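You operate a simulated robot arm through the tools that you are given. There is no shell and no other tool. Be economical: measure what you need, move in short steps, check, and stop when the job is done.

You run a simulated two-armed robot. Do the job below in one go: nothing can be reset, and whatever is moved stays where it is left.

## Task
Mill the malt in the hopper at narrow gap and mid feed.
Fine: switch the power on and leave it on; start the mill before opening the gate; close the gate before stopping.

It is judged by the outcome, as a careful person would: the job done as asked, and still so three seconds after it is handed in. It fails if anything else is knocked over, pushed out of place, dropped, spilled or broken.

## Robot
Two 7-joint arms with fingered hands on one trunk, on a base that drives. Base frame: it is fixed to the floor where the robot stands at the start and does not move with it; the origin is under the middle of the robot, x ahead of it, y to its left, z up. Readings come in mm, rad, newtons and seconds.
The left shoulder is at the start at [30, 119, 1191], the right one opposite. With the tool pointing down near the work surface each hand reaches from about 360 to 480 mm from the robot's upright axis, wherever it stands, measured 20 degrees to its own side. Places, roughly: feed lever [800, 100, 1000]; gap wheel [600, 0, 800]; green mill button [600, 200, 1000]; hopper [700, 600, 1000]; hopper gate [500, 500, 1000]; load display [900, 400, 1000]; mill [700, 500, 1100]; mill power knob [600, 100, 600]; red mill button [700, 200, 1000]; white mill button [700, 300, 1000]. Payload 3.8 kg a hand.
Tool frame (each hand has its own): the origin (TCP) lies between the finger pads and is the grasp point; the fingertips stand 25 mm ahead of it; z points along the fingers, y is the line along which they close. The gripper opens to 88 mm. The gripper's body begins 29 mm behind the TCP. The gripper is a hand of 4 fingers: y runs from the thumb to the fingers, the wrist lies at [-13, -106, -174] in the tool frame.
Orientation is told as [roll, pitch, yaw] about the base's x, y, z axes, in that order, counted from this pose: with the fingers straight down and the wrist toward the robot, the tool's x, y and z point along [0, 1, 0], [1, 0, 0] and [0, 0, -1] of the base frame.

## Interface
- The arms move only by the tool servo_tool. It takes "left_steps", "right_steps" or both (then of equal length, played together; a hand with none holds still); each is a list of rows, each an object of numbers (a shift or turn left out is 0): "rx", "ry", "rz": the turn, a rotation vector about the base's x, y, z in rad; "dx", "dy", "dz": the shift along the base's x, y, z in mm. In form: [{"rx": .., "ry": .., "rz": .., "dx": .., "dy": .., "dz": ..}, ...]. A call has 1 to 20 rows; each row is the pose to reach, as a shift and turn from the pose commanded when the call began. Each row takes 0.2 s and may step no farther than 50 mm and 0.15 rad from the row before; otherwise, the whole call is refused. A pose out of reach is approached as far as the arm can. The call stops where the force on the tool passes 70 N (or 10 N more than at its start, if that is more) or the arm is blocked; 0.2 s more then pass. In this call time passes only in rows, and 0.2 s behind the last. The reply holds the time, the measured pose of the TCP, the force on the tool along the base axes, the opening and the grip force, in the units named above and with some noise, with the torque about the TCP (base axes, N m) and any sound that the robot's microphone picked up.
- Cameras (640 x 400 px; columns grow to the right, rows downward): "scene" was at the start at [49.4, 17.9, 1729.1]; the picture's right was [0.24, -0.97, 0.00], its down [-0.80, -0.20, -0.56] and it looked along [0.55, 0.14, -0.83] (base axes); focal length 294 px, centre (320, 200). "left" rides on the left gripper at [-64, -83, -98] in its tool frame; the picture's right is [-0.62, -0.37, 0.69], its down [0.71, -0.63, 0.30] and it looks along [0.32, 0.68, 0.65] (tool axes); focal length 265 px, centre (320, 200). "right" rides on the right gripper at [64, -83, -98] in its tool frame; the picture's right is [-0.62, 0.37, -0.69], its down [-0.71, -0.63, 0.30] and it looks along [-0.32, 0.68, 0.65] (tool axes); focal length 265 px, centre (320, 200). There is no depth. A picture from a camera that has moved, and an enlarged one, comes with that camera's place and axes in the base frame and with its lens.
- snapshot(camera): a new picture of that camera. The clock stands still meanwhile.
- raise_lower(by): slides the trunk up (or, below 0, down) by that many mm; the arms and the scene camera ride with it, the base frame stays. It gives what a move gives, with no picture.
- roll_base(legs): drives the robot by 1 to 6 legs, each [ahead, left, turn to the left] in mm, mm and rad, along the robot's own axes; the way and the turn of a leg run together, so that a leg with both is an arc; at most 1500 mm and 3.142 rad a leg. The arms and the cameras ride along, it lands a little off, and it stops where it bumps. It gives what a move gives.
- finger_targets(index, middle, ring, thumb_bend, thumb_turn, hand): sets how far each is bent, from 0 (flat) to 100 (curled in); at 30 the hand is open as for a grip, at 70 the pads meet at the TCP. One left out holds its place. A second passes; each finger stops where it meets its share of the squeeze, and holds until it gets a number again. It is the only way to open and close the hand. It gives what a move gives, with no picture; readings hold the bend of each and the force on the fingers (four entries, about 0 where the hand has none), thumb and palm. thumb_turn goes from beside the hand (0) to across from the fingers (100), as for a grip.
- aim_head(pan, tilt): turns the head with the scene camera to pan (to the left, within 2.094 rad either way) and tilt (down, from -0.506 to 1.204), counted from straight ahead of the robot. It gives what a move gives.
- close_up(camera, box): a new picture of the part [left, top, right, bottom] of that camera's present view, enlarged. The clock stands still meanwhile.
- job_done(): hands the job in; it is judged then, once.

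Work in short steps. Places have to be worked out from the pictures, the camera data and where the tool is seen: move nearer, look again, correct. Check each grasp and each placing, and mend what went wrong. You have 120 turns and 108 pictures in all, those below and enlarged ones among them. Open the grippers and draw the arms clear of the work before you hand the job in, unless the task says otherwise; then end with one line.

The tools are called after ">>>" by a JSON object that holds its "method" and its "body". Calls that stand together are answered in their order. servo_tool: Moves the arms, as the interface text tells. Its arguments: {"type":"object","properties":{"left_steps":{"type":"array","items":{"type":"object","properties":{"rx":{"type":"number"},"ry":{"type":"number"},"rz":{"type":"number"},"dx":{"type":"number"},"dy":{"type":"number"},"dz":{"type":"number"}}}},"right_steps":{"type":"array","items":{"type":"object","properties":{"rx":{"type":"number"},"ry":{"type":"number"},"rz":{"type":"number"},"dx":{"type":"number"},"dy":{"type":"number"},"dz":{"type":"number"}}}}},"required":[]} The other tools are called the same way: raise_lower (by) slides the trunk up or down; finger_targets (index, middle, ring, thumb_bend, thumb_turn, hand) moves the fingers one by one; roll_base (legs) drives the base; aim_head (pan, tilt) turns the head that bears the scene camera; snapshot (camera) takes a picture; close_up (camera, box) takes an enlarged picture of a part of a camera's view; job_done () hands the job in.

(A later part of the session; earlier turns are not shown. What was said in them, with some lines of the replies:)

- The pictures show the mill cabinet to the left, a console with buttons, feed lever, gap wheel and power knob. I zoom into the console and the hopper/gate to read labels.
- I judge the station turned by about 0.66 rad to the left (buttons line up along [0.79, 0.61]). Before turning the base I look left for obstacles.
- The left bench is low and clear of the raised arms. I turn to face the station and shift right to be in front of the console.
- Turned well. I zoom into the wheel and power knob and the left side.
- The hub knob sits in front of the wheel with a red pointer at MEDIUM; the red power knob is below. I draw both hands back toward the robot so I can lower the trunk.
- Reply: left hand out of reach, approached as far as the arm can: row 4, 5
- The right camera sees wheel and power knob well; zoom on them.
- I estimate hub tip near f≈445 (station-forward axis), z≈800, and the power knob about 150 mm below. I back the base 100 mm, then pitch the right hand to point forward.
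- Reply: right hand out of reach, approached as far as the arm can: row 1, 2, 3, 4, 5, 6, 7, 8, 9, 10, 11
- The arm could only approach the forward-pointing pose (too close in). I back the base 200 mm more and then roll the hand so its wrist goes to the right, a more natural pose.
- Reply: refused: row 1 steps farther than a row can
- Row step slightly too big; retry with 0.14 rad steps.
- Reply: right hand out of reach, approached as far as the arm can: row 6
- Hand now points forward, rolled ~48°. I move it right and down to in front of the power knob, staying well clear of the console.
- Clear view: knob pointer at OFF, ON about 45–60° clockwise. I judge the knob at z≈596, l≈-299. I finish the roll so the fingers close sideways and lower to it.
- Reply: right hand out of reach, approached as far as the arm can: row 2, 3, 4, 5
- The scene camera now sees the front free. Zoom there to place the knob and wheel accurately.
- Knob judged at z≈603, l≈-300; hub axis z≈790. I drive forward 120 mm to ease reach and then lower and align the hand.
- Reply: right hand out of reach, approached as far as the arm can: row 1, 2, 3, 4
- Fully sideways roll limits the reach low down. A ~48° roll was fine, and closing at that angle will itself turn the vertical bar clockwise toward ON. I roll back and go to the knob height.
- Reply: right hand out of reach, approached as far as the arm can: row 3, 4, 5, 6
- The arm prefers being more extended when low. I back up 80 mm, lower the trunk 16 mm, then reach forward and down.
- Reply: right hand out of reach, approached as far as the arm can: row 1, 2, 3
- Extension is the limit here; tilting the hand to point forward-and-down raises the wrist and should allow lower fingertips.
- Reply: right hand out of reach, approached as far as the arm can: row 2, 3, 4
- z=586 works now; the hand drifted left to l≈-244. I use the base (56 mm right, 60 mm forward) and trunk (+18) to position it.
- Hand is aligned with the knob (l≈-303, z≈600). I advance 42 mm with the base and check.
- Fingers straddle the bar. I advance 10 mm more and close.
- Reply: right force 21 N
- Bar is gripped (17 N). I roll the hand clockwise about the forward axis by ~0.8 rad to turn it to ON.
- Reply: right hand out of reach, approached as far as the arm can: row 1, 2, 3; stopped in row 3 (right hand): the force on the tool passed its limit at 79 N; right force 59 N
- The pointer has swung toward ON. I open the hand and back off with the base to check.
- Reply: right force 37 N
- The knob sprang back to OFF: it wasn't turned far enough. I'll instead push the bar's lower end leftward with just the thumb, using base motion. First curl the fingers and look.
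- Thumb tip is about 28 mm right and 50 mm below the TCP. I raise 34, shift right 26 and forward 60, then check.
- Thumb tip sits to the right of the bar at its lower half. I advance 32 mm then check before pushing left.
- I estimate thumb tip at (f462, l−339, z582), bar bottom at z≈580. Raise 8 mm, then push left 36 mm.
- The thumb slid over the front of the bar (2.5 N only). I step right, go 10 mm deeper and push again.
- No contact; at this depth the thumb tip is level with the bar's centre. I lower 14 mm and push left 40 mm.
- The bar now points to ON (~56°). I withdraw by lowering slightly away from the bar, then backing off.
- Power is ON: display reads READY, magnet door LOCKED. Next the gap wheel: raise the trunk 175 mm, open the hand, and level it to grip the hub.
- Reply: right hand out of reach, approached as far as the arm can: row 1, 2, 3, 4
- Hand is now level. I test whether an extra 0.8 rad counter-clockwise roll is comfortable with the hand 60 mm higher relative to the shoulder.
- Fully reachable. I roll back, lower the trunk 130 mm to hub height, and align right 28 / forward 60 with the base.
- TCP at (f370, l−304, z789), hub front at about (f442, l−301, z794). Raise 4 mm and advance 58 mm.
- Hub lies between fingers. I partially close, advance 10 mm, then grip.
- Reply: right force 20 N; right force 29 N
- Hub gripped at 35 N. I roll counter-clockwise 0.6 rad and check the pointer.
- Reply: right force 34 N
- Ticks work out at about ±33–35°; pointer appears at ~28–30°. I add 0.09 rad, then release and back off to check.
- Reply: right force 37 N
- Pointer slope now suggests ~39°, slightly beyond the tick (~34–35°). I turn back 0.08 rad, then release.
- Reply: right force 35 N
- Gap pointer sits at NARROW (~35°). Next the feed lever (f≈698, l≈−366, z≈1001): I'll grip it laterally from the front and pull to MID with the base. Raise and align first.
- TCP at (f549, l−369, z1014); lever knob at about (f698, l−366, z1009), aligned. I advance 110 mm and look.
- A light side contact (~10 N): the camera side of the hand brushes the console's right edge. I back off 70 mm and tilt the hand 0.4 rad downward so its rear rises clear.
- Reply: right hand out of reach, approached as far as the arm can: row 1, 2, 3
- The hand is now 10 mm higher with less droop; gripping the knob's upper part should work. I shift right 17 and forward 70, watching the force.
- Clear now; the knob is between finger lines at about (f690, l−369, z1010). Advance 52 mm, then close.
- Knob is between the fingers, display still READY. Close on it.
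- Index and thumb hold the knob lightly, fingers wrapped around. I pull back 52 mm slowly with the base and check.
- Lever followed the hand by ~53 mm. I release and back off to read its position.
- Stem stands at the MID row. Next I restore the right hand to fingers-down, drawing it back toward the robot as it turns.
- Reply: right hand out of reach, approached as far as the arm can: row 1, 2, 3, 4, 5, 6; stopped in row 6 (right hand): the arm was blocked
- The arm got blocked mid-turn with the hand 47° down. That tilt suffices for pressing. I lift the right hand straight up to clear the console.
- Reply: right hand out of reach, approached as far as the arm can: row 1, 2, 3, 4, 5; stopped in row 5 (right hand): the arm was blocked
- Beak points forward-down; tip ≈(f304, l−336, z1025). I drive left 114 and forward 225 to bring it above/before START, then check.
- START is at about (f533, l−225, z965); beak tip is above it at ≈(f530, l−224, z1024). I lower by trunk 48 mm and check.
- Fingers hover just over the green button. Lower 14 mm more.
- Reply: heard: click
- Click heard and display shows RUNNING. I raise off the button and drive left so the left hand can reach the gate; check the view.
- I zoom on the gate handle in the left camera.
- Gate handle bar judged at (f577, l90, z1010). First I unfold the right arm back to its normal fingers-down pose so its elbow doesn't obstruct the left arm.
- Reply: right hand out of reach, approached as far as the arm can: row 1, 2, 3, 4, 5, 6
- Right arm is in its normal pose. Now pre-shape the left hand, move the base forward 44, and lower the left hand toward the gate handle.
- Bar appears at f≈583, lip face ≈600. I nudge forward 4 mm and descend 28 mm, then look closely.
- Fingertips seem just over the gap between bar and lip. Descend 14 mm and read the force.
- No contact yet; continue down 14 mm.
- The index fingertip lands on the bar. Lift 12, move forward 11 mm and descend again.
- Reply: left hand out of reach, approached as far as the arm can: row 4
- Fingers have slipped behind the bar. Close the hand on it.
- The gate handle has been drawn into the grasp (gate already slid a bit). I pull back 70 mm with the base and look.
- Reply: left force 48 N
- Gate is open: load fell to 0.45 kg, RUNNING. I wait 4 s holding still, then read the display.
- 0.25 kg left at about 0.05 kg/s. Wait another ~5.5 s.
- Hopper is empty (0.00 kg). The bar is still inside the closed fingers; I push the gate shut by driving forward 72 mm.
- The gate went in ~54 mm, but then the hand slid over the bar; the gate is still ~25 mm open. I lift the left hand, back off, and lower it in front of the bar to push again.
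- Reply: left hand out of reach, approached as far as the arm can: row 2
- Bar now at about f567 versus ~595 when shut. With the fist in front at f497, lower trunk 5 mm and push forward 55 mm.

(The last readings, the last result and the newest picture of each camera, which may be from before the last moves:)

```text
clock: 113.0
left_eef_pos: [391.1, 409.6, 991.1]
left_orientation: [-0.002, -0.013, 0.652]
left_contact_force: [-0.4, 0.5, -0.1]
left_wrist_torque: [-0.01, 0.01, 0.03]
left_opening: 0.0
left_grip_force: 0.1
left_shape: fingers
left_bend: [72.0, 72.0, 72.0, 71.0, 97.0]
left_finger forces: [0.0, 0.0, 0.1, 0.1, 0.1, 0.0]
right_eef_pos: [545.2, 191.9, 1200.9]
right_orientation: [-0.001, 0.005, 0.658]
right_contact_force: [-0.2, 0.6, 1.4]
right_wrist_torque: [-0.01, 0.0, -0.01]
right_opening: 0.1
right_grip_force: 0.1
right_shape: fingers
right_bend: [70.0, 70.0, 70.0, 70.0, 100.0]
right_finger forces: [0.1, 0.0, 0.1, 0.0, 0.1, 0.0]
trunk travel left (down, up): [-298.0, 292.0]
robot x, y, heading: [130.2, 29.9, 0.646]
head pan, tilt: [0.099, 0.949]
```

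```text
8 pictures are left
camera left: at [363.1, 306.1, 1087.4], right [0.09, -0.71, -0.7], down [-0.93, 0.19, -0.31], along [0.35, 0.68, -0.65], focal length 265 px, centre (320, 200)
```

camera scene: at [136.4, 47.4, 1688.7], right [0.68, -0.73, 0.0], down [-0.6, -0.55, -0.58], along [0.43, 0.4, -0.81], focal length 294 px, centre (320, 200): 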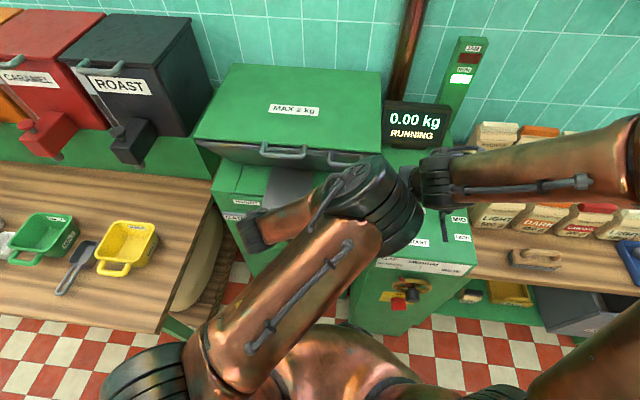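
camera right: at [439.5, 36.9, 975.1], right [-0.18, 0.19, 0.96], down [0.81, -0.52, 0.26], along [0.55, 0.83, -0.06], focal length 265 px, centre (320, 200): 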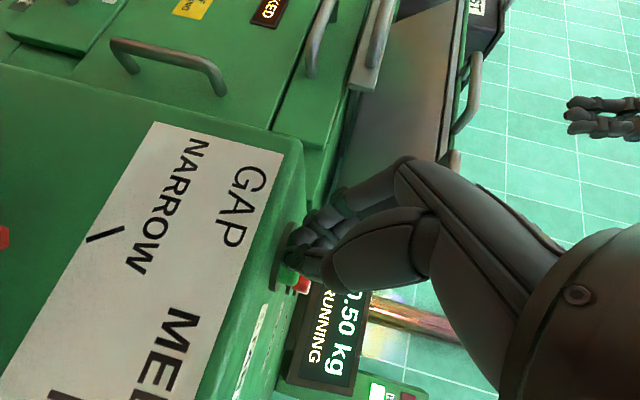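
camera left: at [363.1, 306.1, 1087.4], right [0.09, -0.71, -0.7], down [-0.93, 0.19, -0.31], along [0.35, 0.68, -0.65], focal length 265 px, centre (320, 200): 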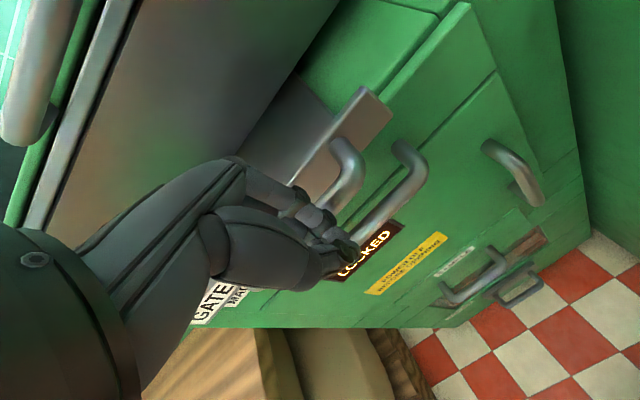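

Gate is moving in freely (bar at ≈f584). Push 16 mm more.

>>> {"method": "roll_base", "body": {"legs": [[16, 0, 0]]}}

>>> {"method": "snapshot", "body": {"camera": "left"}}

```text
clock: 113.8
left_eef_pos: [401.4, 416.6, 992.9]
left_orientation: [-0.001, -0.013, 0.651]
left_contact_force: [0.0, 0.0, 0.6]
left_wrist_torque: [0.03, 0.0, 0.02]
left_opening: 0.2
left_grip_force: 0.2
left_shape: fingers
left_bend: [72.0, 72.0, 72.0, 71.0, 97.0]
left_finger forces: [0.0, 0.0, 0.0, 0.1, 0.0, 0.1]
right_eef_pos: [555.4, 199.8, 1202.7]
right_orientation: [-0.001, 0.001, 0.658]
right_contact_force: [-0.3, -0.6, 0.3]
right_wrist_torque: [0.03, 0.02, -0.03]
right_opening: 0.0
right_grip_force: 0.0
right_shape: fingers
right_bend: [70.0, 70.0, 70.0, 70.0, 100.0]
right_finger forces: [0.1, 0.0, 0.1, 0.0, 0.0, 0.1]
trunk travel left (down, up): [-298.0, 292.0]
robot x, y, heading: [145.5, 40.6, 0.646]
head pan, tilt: [0.099, 0.949]
```

```text
7 pictures are left
camera left: at [373.6, 314.3, 1088.1], right [0.09, -0.71, -0.7], down [-0.93, 0.19, -0.31], along [0.35, 0.68, -0.64], focal length 265 px, centre (320, 200)
```

left: 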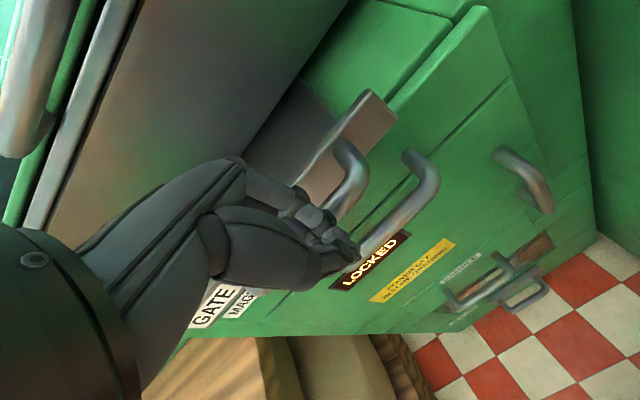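

Bar now ≈f597 — near its shut place. Push 10 more to feel the end stop.

>>> {"method": "roll_base", "body": {"legs": [[10, 0, 0]]}}

```text
clock: 114.5
left_eef_pos: [409.7, 424.3, 992.6]
left_orientation: [0.0, -0.013, 0.654]
left_contact_force: [-4.7, -4.2, 7.7]
left_wrist_torque: [0.03, -0.01, 0.04]
left_opening: 0.2
left_grip_force: 5.7
left_shape: fingers
left_bend: [72.0, 73.0, 72.0, 71.0, 97.0]
left_finger forces: [4.7, 7.2, 0.0, 0.1, 0.0, 0.1]
right_eef_pos: [563.1, 206.4, 1201.1]
right_orientation: [0.0, 0.002, 0.658]
right_contact_force: [0.2, 0.4, 0.1]
right_wrist_torque: [0.01, -0.01, 0.03]
right_opening: 0.1
right_grip_force: 0.0
right_shape: fingers
right_bend: [70.0, 70.0, 70.0, 70.0, 100.0]
right_finger forces: [0.0, 0.1, 0.1, 0.0, 0.0, 0.1]
trunk travel left (down, up): [-298.0, 292.0]
robot x, y, heading: [151.4, 48.3, 0.647]
head pan, tilt: [0.099, 0.949]
```

Resistance felt (~6 N back): end stop. One firm 5 mm push to seat it, then a look.

>>> {"method": "roll_base", "body": {"legs": [[6, 0, 0]]}}

>>> {"method": "snapshot", "body": {"camera": "left"}}

```text
clock: 115.2
left_eef_pos: [413.3, 426.8, 993.0]
left_orientation: [0.0, -0.015, 0.653]
left_contact_force: [-9.1, -8.5, 11.6]
left_wrist_torque: [-0.01, 0.11, 0.06]
left_opening: 0.0
left_grip_force: 10.1
left_shape: fingers
left_bend: [72.0, 73.0, 72.0, 69.0, 97.0]
left_finger forces: [9.7, 8.1, 1.6, 0.0, 0.0, 0.0]
right_eef_pos: [566.4, 208.4, 1202.5]
right_orientation: [0.001, 0.0, 0.658]
right_contact_force: [-0.2, 0.0, -0.4]
right_wrist_torque: [0.0, 0.04, -0.01]
right_opening: 0.1
right_grip_force: 0.1
right_shape: fingers
right_bend: [70.0, 70.0, 70.0, 70.0, 100.0]
right_finger forces: [0.0, 0.0, 0.0, 0.0, 0.0, 0.0]
trunk travel left (down, up): [-298.0, 292.0]
robot x, y, heading: [156.6, 52.4, 0.647]
head pan, tilt: [0.099, 0.949]
```

```text
6 pictures are left
camera left: at [385.3, 323.0, 1088.6], right [0.09, -0.71, -0.7], down [-0.93, 0.19, -0.31], along [0.35, 0.68, -0.64], focal length 265 px, centre (320, 200)
```

left: 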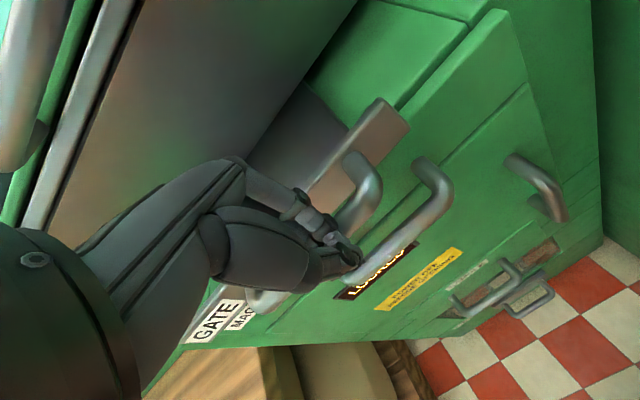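

Upward force suggests fingertips also graze the magnet handle. I raise 7 mm and push 6 mm more to verify the gate itself is at its stop.

>>> {"method": "raise_lower", "body": {"by": 7}}

>>> {"method": "roll_base", "body": {"legs": [[7, 0, 0]]}}

>>> {"method": "close_up", "body": {"camera": "left", "box": [230, 60, 490, 330]}}

```text
clock: 115.8
left_eef_pos: [413.9, 428.3, 1000.1]
left_orientation: [-0.001, -0.013, 0.651]
left_contact_force: [-0.5, 0.4, 1.5]
left_wrist_torque: [-0.01, 0.05, 0.0]
left_opening: 0.0
left_grip_force: 0.1
left_shape: fingers
left_bend: [72.0, 72.0, 72.0, 71.0, 97.0]
left_finger forces: [0.0, 0.3, 0.1, 0.0, 0.0, 0.0]
right_eef_pos: [569.1, 209.8, 1208.9]
right_orientation: [-0.001, 0.003, 0.658]
right_contact_force: [-0.4, -0.2, 0.4]
right_wrist_torque: [0.0, 0.01, 0.02]
right_opening: 0.2
right_grip_force: 0.1
right_shape: fingers
right_bend: [70.0, 70.0, 70.0, 70.0, 100.0]
right_finger forces: [0.0, 0.1, 0.1, 0.0, 0.1, 0.1]
trunk travel left (down, up): [-305.0, 285.0]
robot x, y, heading: [155.1, 47.8, 0.651]
head pan, tilt: [0.099, 0.949]
```

```text
clock: 116.5
left_eef_pos: [418.0, 431.3, 999.7]
left_orientation: [0.0, -0.014, 0.653]
left_contact_force: [-4.0, -3.8, 6.7]
left_wrist_torque: [-0.08, 0.06, 0.0]
left_opening: 0.1
left_grip_force: 6.3
left_shape: fingers
left_bend: [73.0, 73.0, 72.0, 69.0, 97.0]
left_finger forces: [10.0, 2.6, 0.1, 0.0, 0.0, 0.0]
right_eef_pos: [574.7, 214.1, 1208.8]
right_orientation: [-0.001, 0.0, 0.659]
right_contact_force: [-0.2, -0.5, 0.1]
right_wrist_torque: [-0.02, 0.01, -0.01]
right_opening: 0.0
right_grip_force: 0.0
right_shape: fingers
right_bend: [70.0, 70.0, 70.0, 70.0, 100.0]
right_finger forces: [0.0, 0.1, 0.0, 0.0, 0.0, 0.0]
trunk travel left (down, up): [-305.0, 285.0]
robot x, y, heading: [162.1, 53.8, 0.65]
head pan, tilt: [0.099, 0.949]
```

```text
1.48 times, centred on (360, 195) of left
camera zoom: at [391.5, 327.9, 1095.3], right [0.09, -0.71, -0.7], down [-0.93, 0.19, -0.31], along [0.35, 0.68, -0.64], focal length 393 px, centre (261, 207)
```

zoom: 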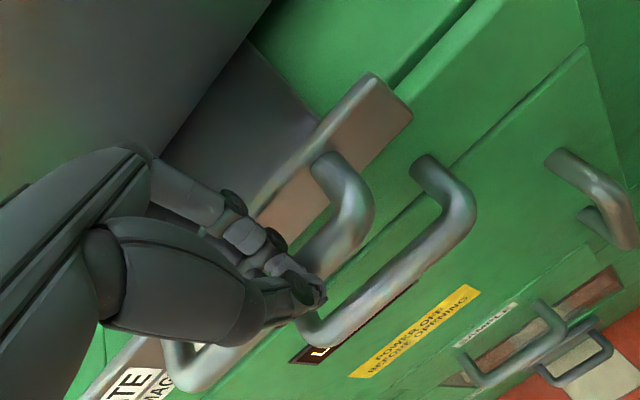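

Relative to the fixed magnet handle, the gate lip matches its original shut position within ~2 mm: gate is closed. I lift the left hand clear and move the right hand over STOP (f652, l−225).

>>> {"method": "servo_tool", "body": {"left_steps": [{"dz": 30}, {"dz": 60}, {"dz": 100}, {"dz": 140}]}}

>>> {"method": "servo_tool", "body": {"right_steps": [{"dx": 19, "dy": 2, "dz": -15, "rx": 0.069, "ry": -0.089}, {"dx": 39, "dy": 5, "dz": -45, "rx": 0.138, "ry": -0.178}, {"dx": 58, "dy": 7, "dz": -80, "rx": 0.208, "ry": -0.266}, {"dx": 77, "dy": 10, "dz": -115, "rx": 0.277, "ry": -0.355}, {"dx": 77, "dy": 10, "dz": -150, "rx": 0.277, "ry": -0.355}]}}

>>> {"method": "snapshot", "body": {"camera": "right"}}

```text
clock: 117.5
left_eef_pos: [419.3, 431.3, 1139.6]
left_orientation: [0.001, -0.013, 0.653]
left_contact_force: [-1.6, 0.7, 0.7]
left_wrist_torque: [0.0, 0.0, 0.02]
left_opening: 0.2
left_grip_force: 0.0
left_shape: fingers
left_bend: [72.0, 72.0, 72.0, 70.0, 97.0]
left_finger forces: [0.0, 0.1, 0.0, 0.0, 0.0, 0.0]
right_eef_pos: [571.7, 214.5, 1208.9]
right_orientation: [0.0, 0.001, 0.657]
right_contact_force: [0.1, -0.1, -1.0]
right_wrist_torque: [-0.01, 0.02, 0.01]
right_opening: 0.0
right_grip_force: 0.1
right_shape: fingers
right_bend: [70.0, 70.0, 70.0, 70.0, 100.0]
right_finger forces: [0.0, 0.1, 0.0, 0.0, 0.1, 0.0]
trunk travel left (down, up): [-305.0, 285.0]
robot x, y, heading: [158.4, 57.8, 0.65]
head pan, tilt: [0.099, 0.949]
```

```text
clock: 118.7
left_eef_pos: [419.5, 430.7, 1138.2]
left_orientation: [-0.002, -0.014, 0.654]
left_contact_force: [-0.2, 0.0, 0.1]
left_wrist_torque: [-0.03, 0.0, -0.04]
left_opening: 0.0
left_grip_force: 0.1
left_shape: fingers
left_bend: [72.0, 72.0, 72.0, 70.0, 97.0]
left_finger forces: [0.0, 0.1, 0.0, 0.0, 0.1, 0.1]
right_eef_pos: [640.4, 221.5, 1112.7]
right_orientation: [0.001, -0.395, 0.658]
right_contact_force: [0.2, -0.3, 0.2]
right_wrist_torque: [-0.02, 0.01, -0.01]
right_opening: 0.0
right_grip_force: 0.1
right_shape: fingers
right_bend: [70.0, 70.0, 70.0, 70.0, 100.0]
right_finger forces: [0.1, 0.0, 0.0, 0.0, 0.0, 0.0]
right hand out of reach, approached as far as the arm can: row 4, 5
trunk travel left (down, up): [-305.0, 285.0]
robot x, y, heading: [159.4, 56.3, 0.649]
head pan, tilt: [0.099, 0.949]
```

```text
4 pictures are left
camera right: at [511.9, 203.9, 1170.1], right [0.44, -0.45, 0.78], down [0.07, -0.85, -0.52], along [0.9, 0.28, -0.34], focal length 265 px, centre (320, 200)
```

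right: 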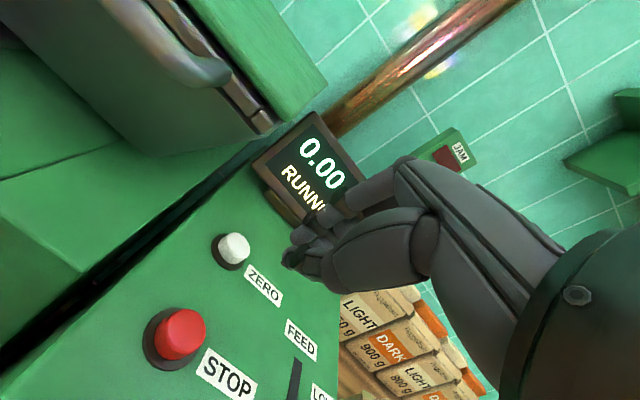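

STOP is at about (f655, l−228, z960), beak tip at (f651, l−219, z1090); still RUNNING, 0.00. I lift/retract the left hand so trunk lowering keeps it clear, align 4/−8 mm, then lower.

>>> {"method": "servo_tool", "body": {"left_steps": [{"dx": -12, "dy": -10, "dz": 30}, {"dx": -24, "dy": -19, "dz": 60}, {"dx": -36, "dy": -28, "dz": 90}, {"dx": -47, "dy": -37, "dz": 120}]}}

>>> {"method": "roll_base", "body": {"legs": [[4, -8, 0]]}}

>>> {"method": "raise_lower", "body": {"by": -118}}

>>> {"method": "snapshot", "body": {"camera": "right"}}

```text
clock: 119.7
left_eef_pos: [372.3, 394.4, 1259.7]
left_orientation: [-0.001, -0.01, 0.653]
left_contact_force: [-0.5, 0.7, -0.4]
left_wrist_torque: [0.0, 0.01, 0.03]
left_opening: 0.0
left_grip_force: 0.0
left_shape: fingers
left_bend: [72.0, 72.0, 72.0, 70.0, 97.0]
left_finger forces: [0.0, 0.1, 0.0, 0.0, 0.1, 0.0]
right_eef_pos: [640.1, 221.6, 1111.5]
right_orientation: [0.002, -0.392, 0.658]
right_contact_force: [0.6, 0.4, 0.4]
right_wrist_torque: [0.03, 0.03, -0.04]
right_opening: 0.2
right_grip_force: 0.1
right_shape: fingers
right_bend: [70.0, 70.0, 70.0, 70.0, 100.0]
right_finger forces: [0.0, 0.0, 0.1, 0.0, 0.0, 0.0]
trunk travel left (down, up): [-305.0, 285.0]
robot x, y, heading: [159.8, 55.2, 0.647]
head pan, tilt: [0.099, 0.949]
```

```text
clock: 120.5
left_eef_pos: [380.7, 391.7, 1259.8]
left_orientation: [-0.002, -0.013, 0.653]
left_contact_force: [-0.7, -0.3, -0.1]
left_wrist_torque: [-0.01, 0.02, 0.01]
left_opening: 0.0
left_grip_force: 0.1
left_shape: fingers
left_bend: [72.0, 72.0, 72.0, 70.0, 97.0]
left_finger forces: [0.1, 0.0, 0.0, 0.1, 0.0, 0.1]
right_eef_pos: [648.5, 219.2, 1110.9]
right_orientation: [0.001, -0.393, 0.657]
right_contact_force: [0.1, 0.8, 0.6]
right_wrist_torque: [-0.03, 0.01, -0.04]
right_opening: 0.0
right_grip_force: 0.1
right_shape: fingers
right_bend: [70.0, 70.0, 70.0, 70.0, 100.0]
right_finger forces: [0.0, 0.0, 0.0, 0.0, 0.0, 0.0]
trunk travel left (down, up): [-305.0, 285.0]
robot x, y, heading: [170.4, 51.6, 0.649]
head pan, tilt: [0.099, 0.949]
```

```text
clock: 122.0
left_eef_pos: [381.8, 390.7, 1141.4]
left_orientation: [0.001, -0.015, 0.652]
left_contact_force: [0.4, 0.5, 0.2]
left_wrist_torque: [-0.03, 0.02, 0.0]
left_opening: 0.2
left_grip_force: 0.1
left_shape: fingers
left_bend: [72.0, 72.0, 72.0, 70.0, 97.0]
left_finger forces: [0.0, 0.0, 0.1, 0.0, 0.0, 0.1]
right_eef_pos: [649.1, 218.7, 994.6]
right_orientation: [0.002, -0.393, 0.658]
right_contact_force: [-0.7, -1.2, 2.7]
right_wrist_torque: [0.01, 0.01, -0.01]
right_opening: 0.1
right_grip_force: 1.3
right_shape: fingers
right_bend: [70.0, 70.0, 70.0, 70.0, 100.0]
right_finger forces: [0.0, 0.0, 0.0, 0.0, 1.9, 0.1]
trunk travel left (down, up): [-187.0, 403.0]
robot x, y, heading: [168.4, 55.4, 0.649]
head pan, tilt: [0.099, 0.949]
heard: click
```

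```text
3 pictures are left
camera right: at [520.8, 199.5, 1052.1], right [0.44, -0.45, 0.78], down [0.07, -0.85, -0.52], along [0.9, 0.28, -0.34], focal length 265 px, centre (320, 200)
```

right: 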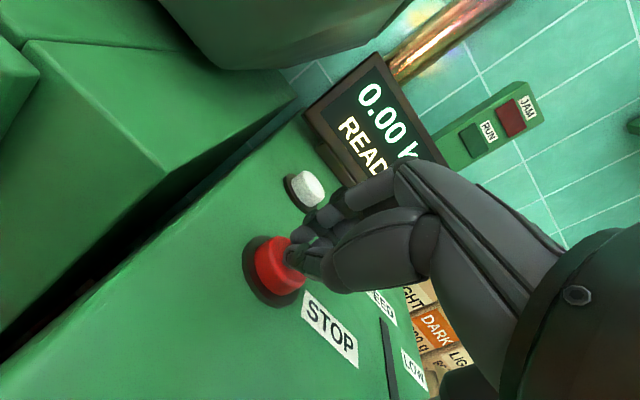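

Click heard; display READY, RUN lamp off — mill stopped. I raise clear, back away and open both hands.

>>> {"method": "raise_lower", "body": {"by": 160}}

>>> {"method": "roll_base", "body": {"legs": [[-300, 0, 0]]}}

>>> {"method": "finger_targets", "body": {"hand": "right", "index": 30, "middle": 30, "ring": 30, "thumb_bend": 30}}

>>> {"method": "finger_targets", "body": {"hand": "left", "index": 30, "middle": 30, "ring": 30, "thumb_bend": 30}}

>>> {"method": "aim_head", "body": {"pan": -0.1, "tilt": 0.7}}

>>> {"method": "close_up", "body": {"camera": "scene", "box": [150, 60, 450, 340]}}

```text
clock: 123.8
left_eef_pos: [380.4, 390.9, 1300.4]
left_orientation: [0.0, -0.012, 0.652]
left_contact_force: [0.2, 0.1, -0.5]
left_wrist_torque: [0.0, 0.02, -0.03]
left_opening: 0.4
left_grip_force: 0.1
left_shape: fingers
left_bend: [72.0, 72.0, 72.0, 70.0, 97.0]
left_finger forces: [0.0, 0.1, 0.0, 0.0, 0.0, 0.0]
right_eef_pos: [650.5, 218.4, 1153.4]
right_orientation: [0.001, -0.391, 0.659]
right_contact_force: [-0.2, -0.1, 0.0]
right_wrist_torque: [-0.01, -0.03, -0.01]
right_opening: 0.0
right_grip_force: 0.0
right_shape: fingers
right_bend: [70.0, 70.0, 70.0, 70.0, 100.0]
right_finger forces: [0.0, 0.1, 0.0, 0.0, 0.1, 0.1]
trunk travel left (down, up): [-347.0, 243.0]
robot x, y, heading: [170.6, 51.2, 0.651]
head pan, tilt: [0.099, 0.949]
```

```text
clock: 125.8
left_eef_pos: [142.1, 209.7, 1302.0]
left_orientation: [-0.001, -0.014, 0.653]
left_contact_force: [-0.5, 0.2, -0.1]
left_wrist_torque: [-0.02, 0.0, -0.02]
left_opening: 0.0
left_grip_force: 0.0
left_shape: fingers
left_bend: [72.0, 72.0, 72.0, 70.0, 97.0]
left_finger forces: [0.0, 0.0, 0.0, 0.1, 0.0, 0.0]
right_eef_pos: [410.7, 38.4, 1154.7]
right_orientation: [0.002, -0.392, 0.658]
right_contact_force: [0.6, 1.0, 0.2]
right_wrist_torque: [0.01, -0.01, 0.02]
right_opening: 0.0
right_grip_force: 0.0
right_shape: fingers
right_bend: [70.0, 70.0, 70.0, 70.0, 100.0]
right_finger forces: [0.0, 0.0, 0.1, 0.0, 0.0, 0.1]
trunk travel left (down, up): [-347.0, 243.0]
robot x, y, heading: [-66.7, -128.2, 0.65]
head pan, tilt: [0.099, 0.949]
```

```text
clock: 126.8
left_eef_pos: [142.2, 209.7, 1299.4]
left_orientation: [0.001, -0.013, 0.653]
left_contact_force: [0.4, 0.0, -0.5]
left_wrist_torque: [0.01, 0.0, -0.01]
left_opening: 0.0
left_grip_force: 0.0
left_shape: fingers
left_bend: [72.0, 72.0, 72.0, 70.0, 97.0]
left_finger forces: [0.0, 0.0, 0.0, 0.0, 0.0, 0.0]
right_eef_pos: [411.2, 37.0, 1153.4]
right_orientation: [0.001, -0.393, 0.659]
right_contact_force: [-0.2, -0.7, -0.4]
right_wrist_torque: [0.02, 0.0, 0.03]
right_opening: 84.8
right_grip_force: 0.1
right_shape: fingers
right_bend: [30.0, 30.0, 30.0, 30.0, 96.0]
right_finger forces: [0.0, 0.1, 0.1, 0.0, 0.0, 0.0]
trunk travel left (down, up): [-347.0, 243.0]
robot x, y, heading: [-67.6, -128.3, 0.645]
head pan, tilt: [0.099, 0.949]
```

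```text
clock: 127.8
left_eef_pos: [143.2, 208.9, 1300.5]
left_orientation: [0.0, -0.013, 0.653]
left_contact_force: [-0.2, -0.1, 0.2]
left_wrist_torque: [0.03, 0.01, 0.02]
left_opening: 84.3
left_grip_force: 0.1
left_shape: fingers
left_bend: [30.0, 30.0, 30.0, 30.0, 97.0]
left_finger forces: [0.0, 0.0, 0.0, 0.0, 0.0, 0.0]
right_eef_pos: [410.3, 36.8, 1152.5]
right_orientation: [0.002, -0.394, 0.659]
right_contact_force: [1.0, -0.2, -0.6]
right_wrist_torque: [0.0, 0.02, 0.0]
right_opening: 84.5
right_grip_force: 0.0
right_shape: fingers
right_bend: [30.0, 30.0, 30.0, 30.0, 96.0]
right_finger forces: [0.0, 0.0, 0.0, 0.0, 0.0, 0.1]
trunk travel left (down, up): [-347.0, 243.0]
robot x, y, heading: [-66.9, -126.9, 0.647]
head pan, tilt: [0.099, 0.949]
```

```text
clock: 128.6
left_eef_pos: [142.7, 209.2, 1301.0]
left_orientation: [0.0, -0.014, 0.652]
left_contact_force: [-0.6, 1.3, 0.0]
left_wrist_torque: [-0.02, -0.01, -0.02]
left_opening: 84.8
left_grip_force: 0.1
left_shape: fingers
left_bend: [30.0, 30.0, 30.0, 30.0, 97.0]
left_finger forces: [0.0, 0.1, 0.1, 0.0, 0.0, 0.0]
right_eef_pos: [410.3, 35.6, 1153.1]
right_orientation: [0.001, -0.394, 0.658]
right_contact_force: [0.6, -0.6, 0.2]
right_wrist_torque: [0.01, 0.0, 0.0]
right_opening: 84.7
right_grip_force: 0.1
right_shape: fingers
right_bend: [30.0, 30.0, 30.0, 30.0, 96.0]
right_finger forces: [0.1, 0.1, 0.0, 0.1, 0.0, 0.0]
trunk travel left (down, up): [-347.0, 243.0]
robot x, y, heading: [-69.1, -126.0, 0.648]
head pan, tilt: [-0.099, 0.7]
```

```text
1.43 times, centred on (300, 200) of scene
camera zoom: at [-12.8, -95.1, 1750.4], right [0.52, -0.85, 0.0], down [-0.55, -0.34, -0.76], along [0.65, 0.4, -0.64], focal length 419 px, centre (349, 200)
```

zoom: 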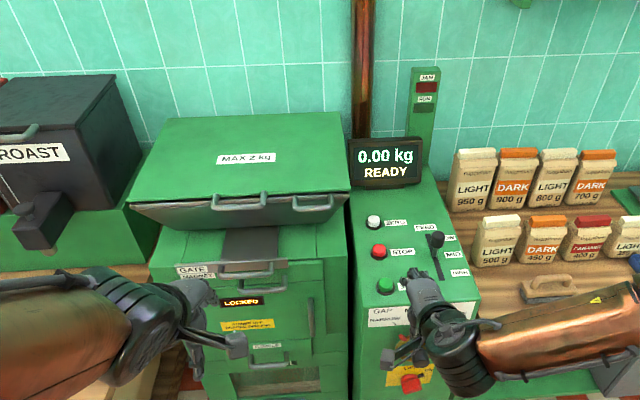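

The display reads READY at 0.00 kg, the gate is shut, power is still on, the lever is at MID, and both hands are open and clear. I hand it in.

>>> {"method": "job_done", "body": {}}

```text
The job is handed in.
```

The malt is milled: the hopper went from 0.50 to 0.00 kg with the gap at NARROW (set by eye, within a few degrees of the mark) and the feed at MID. The mill was running before I opened the gate, the gate was closed before I stopped it, and the power is still on.
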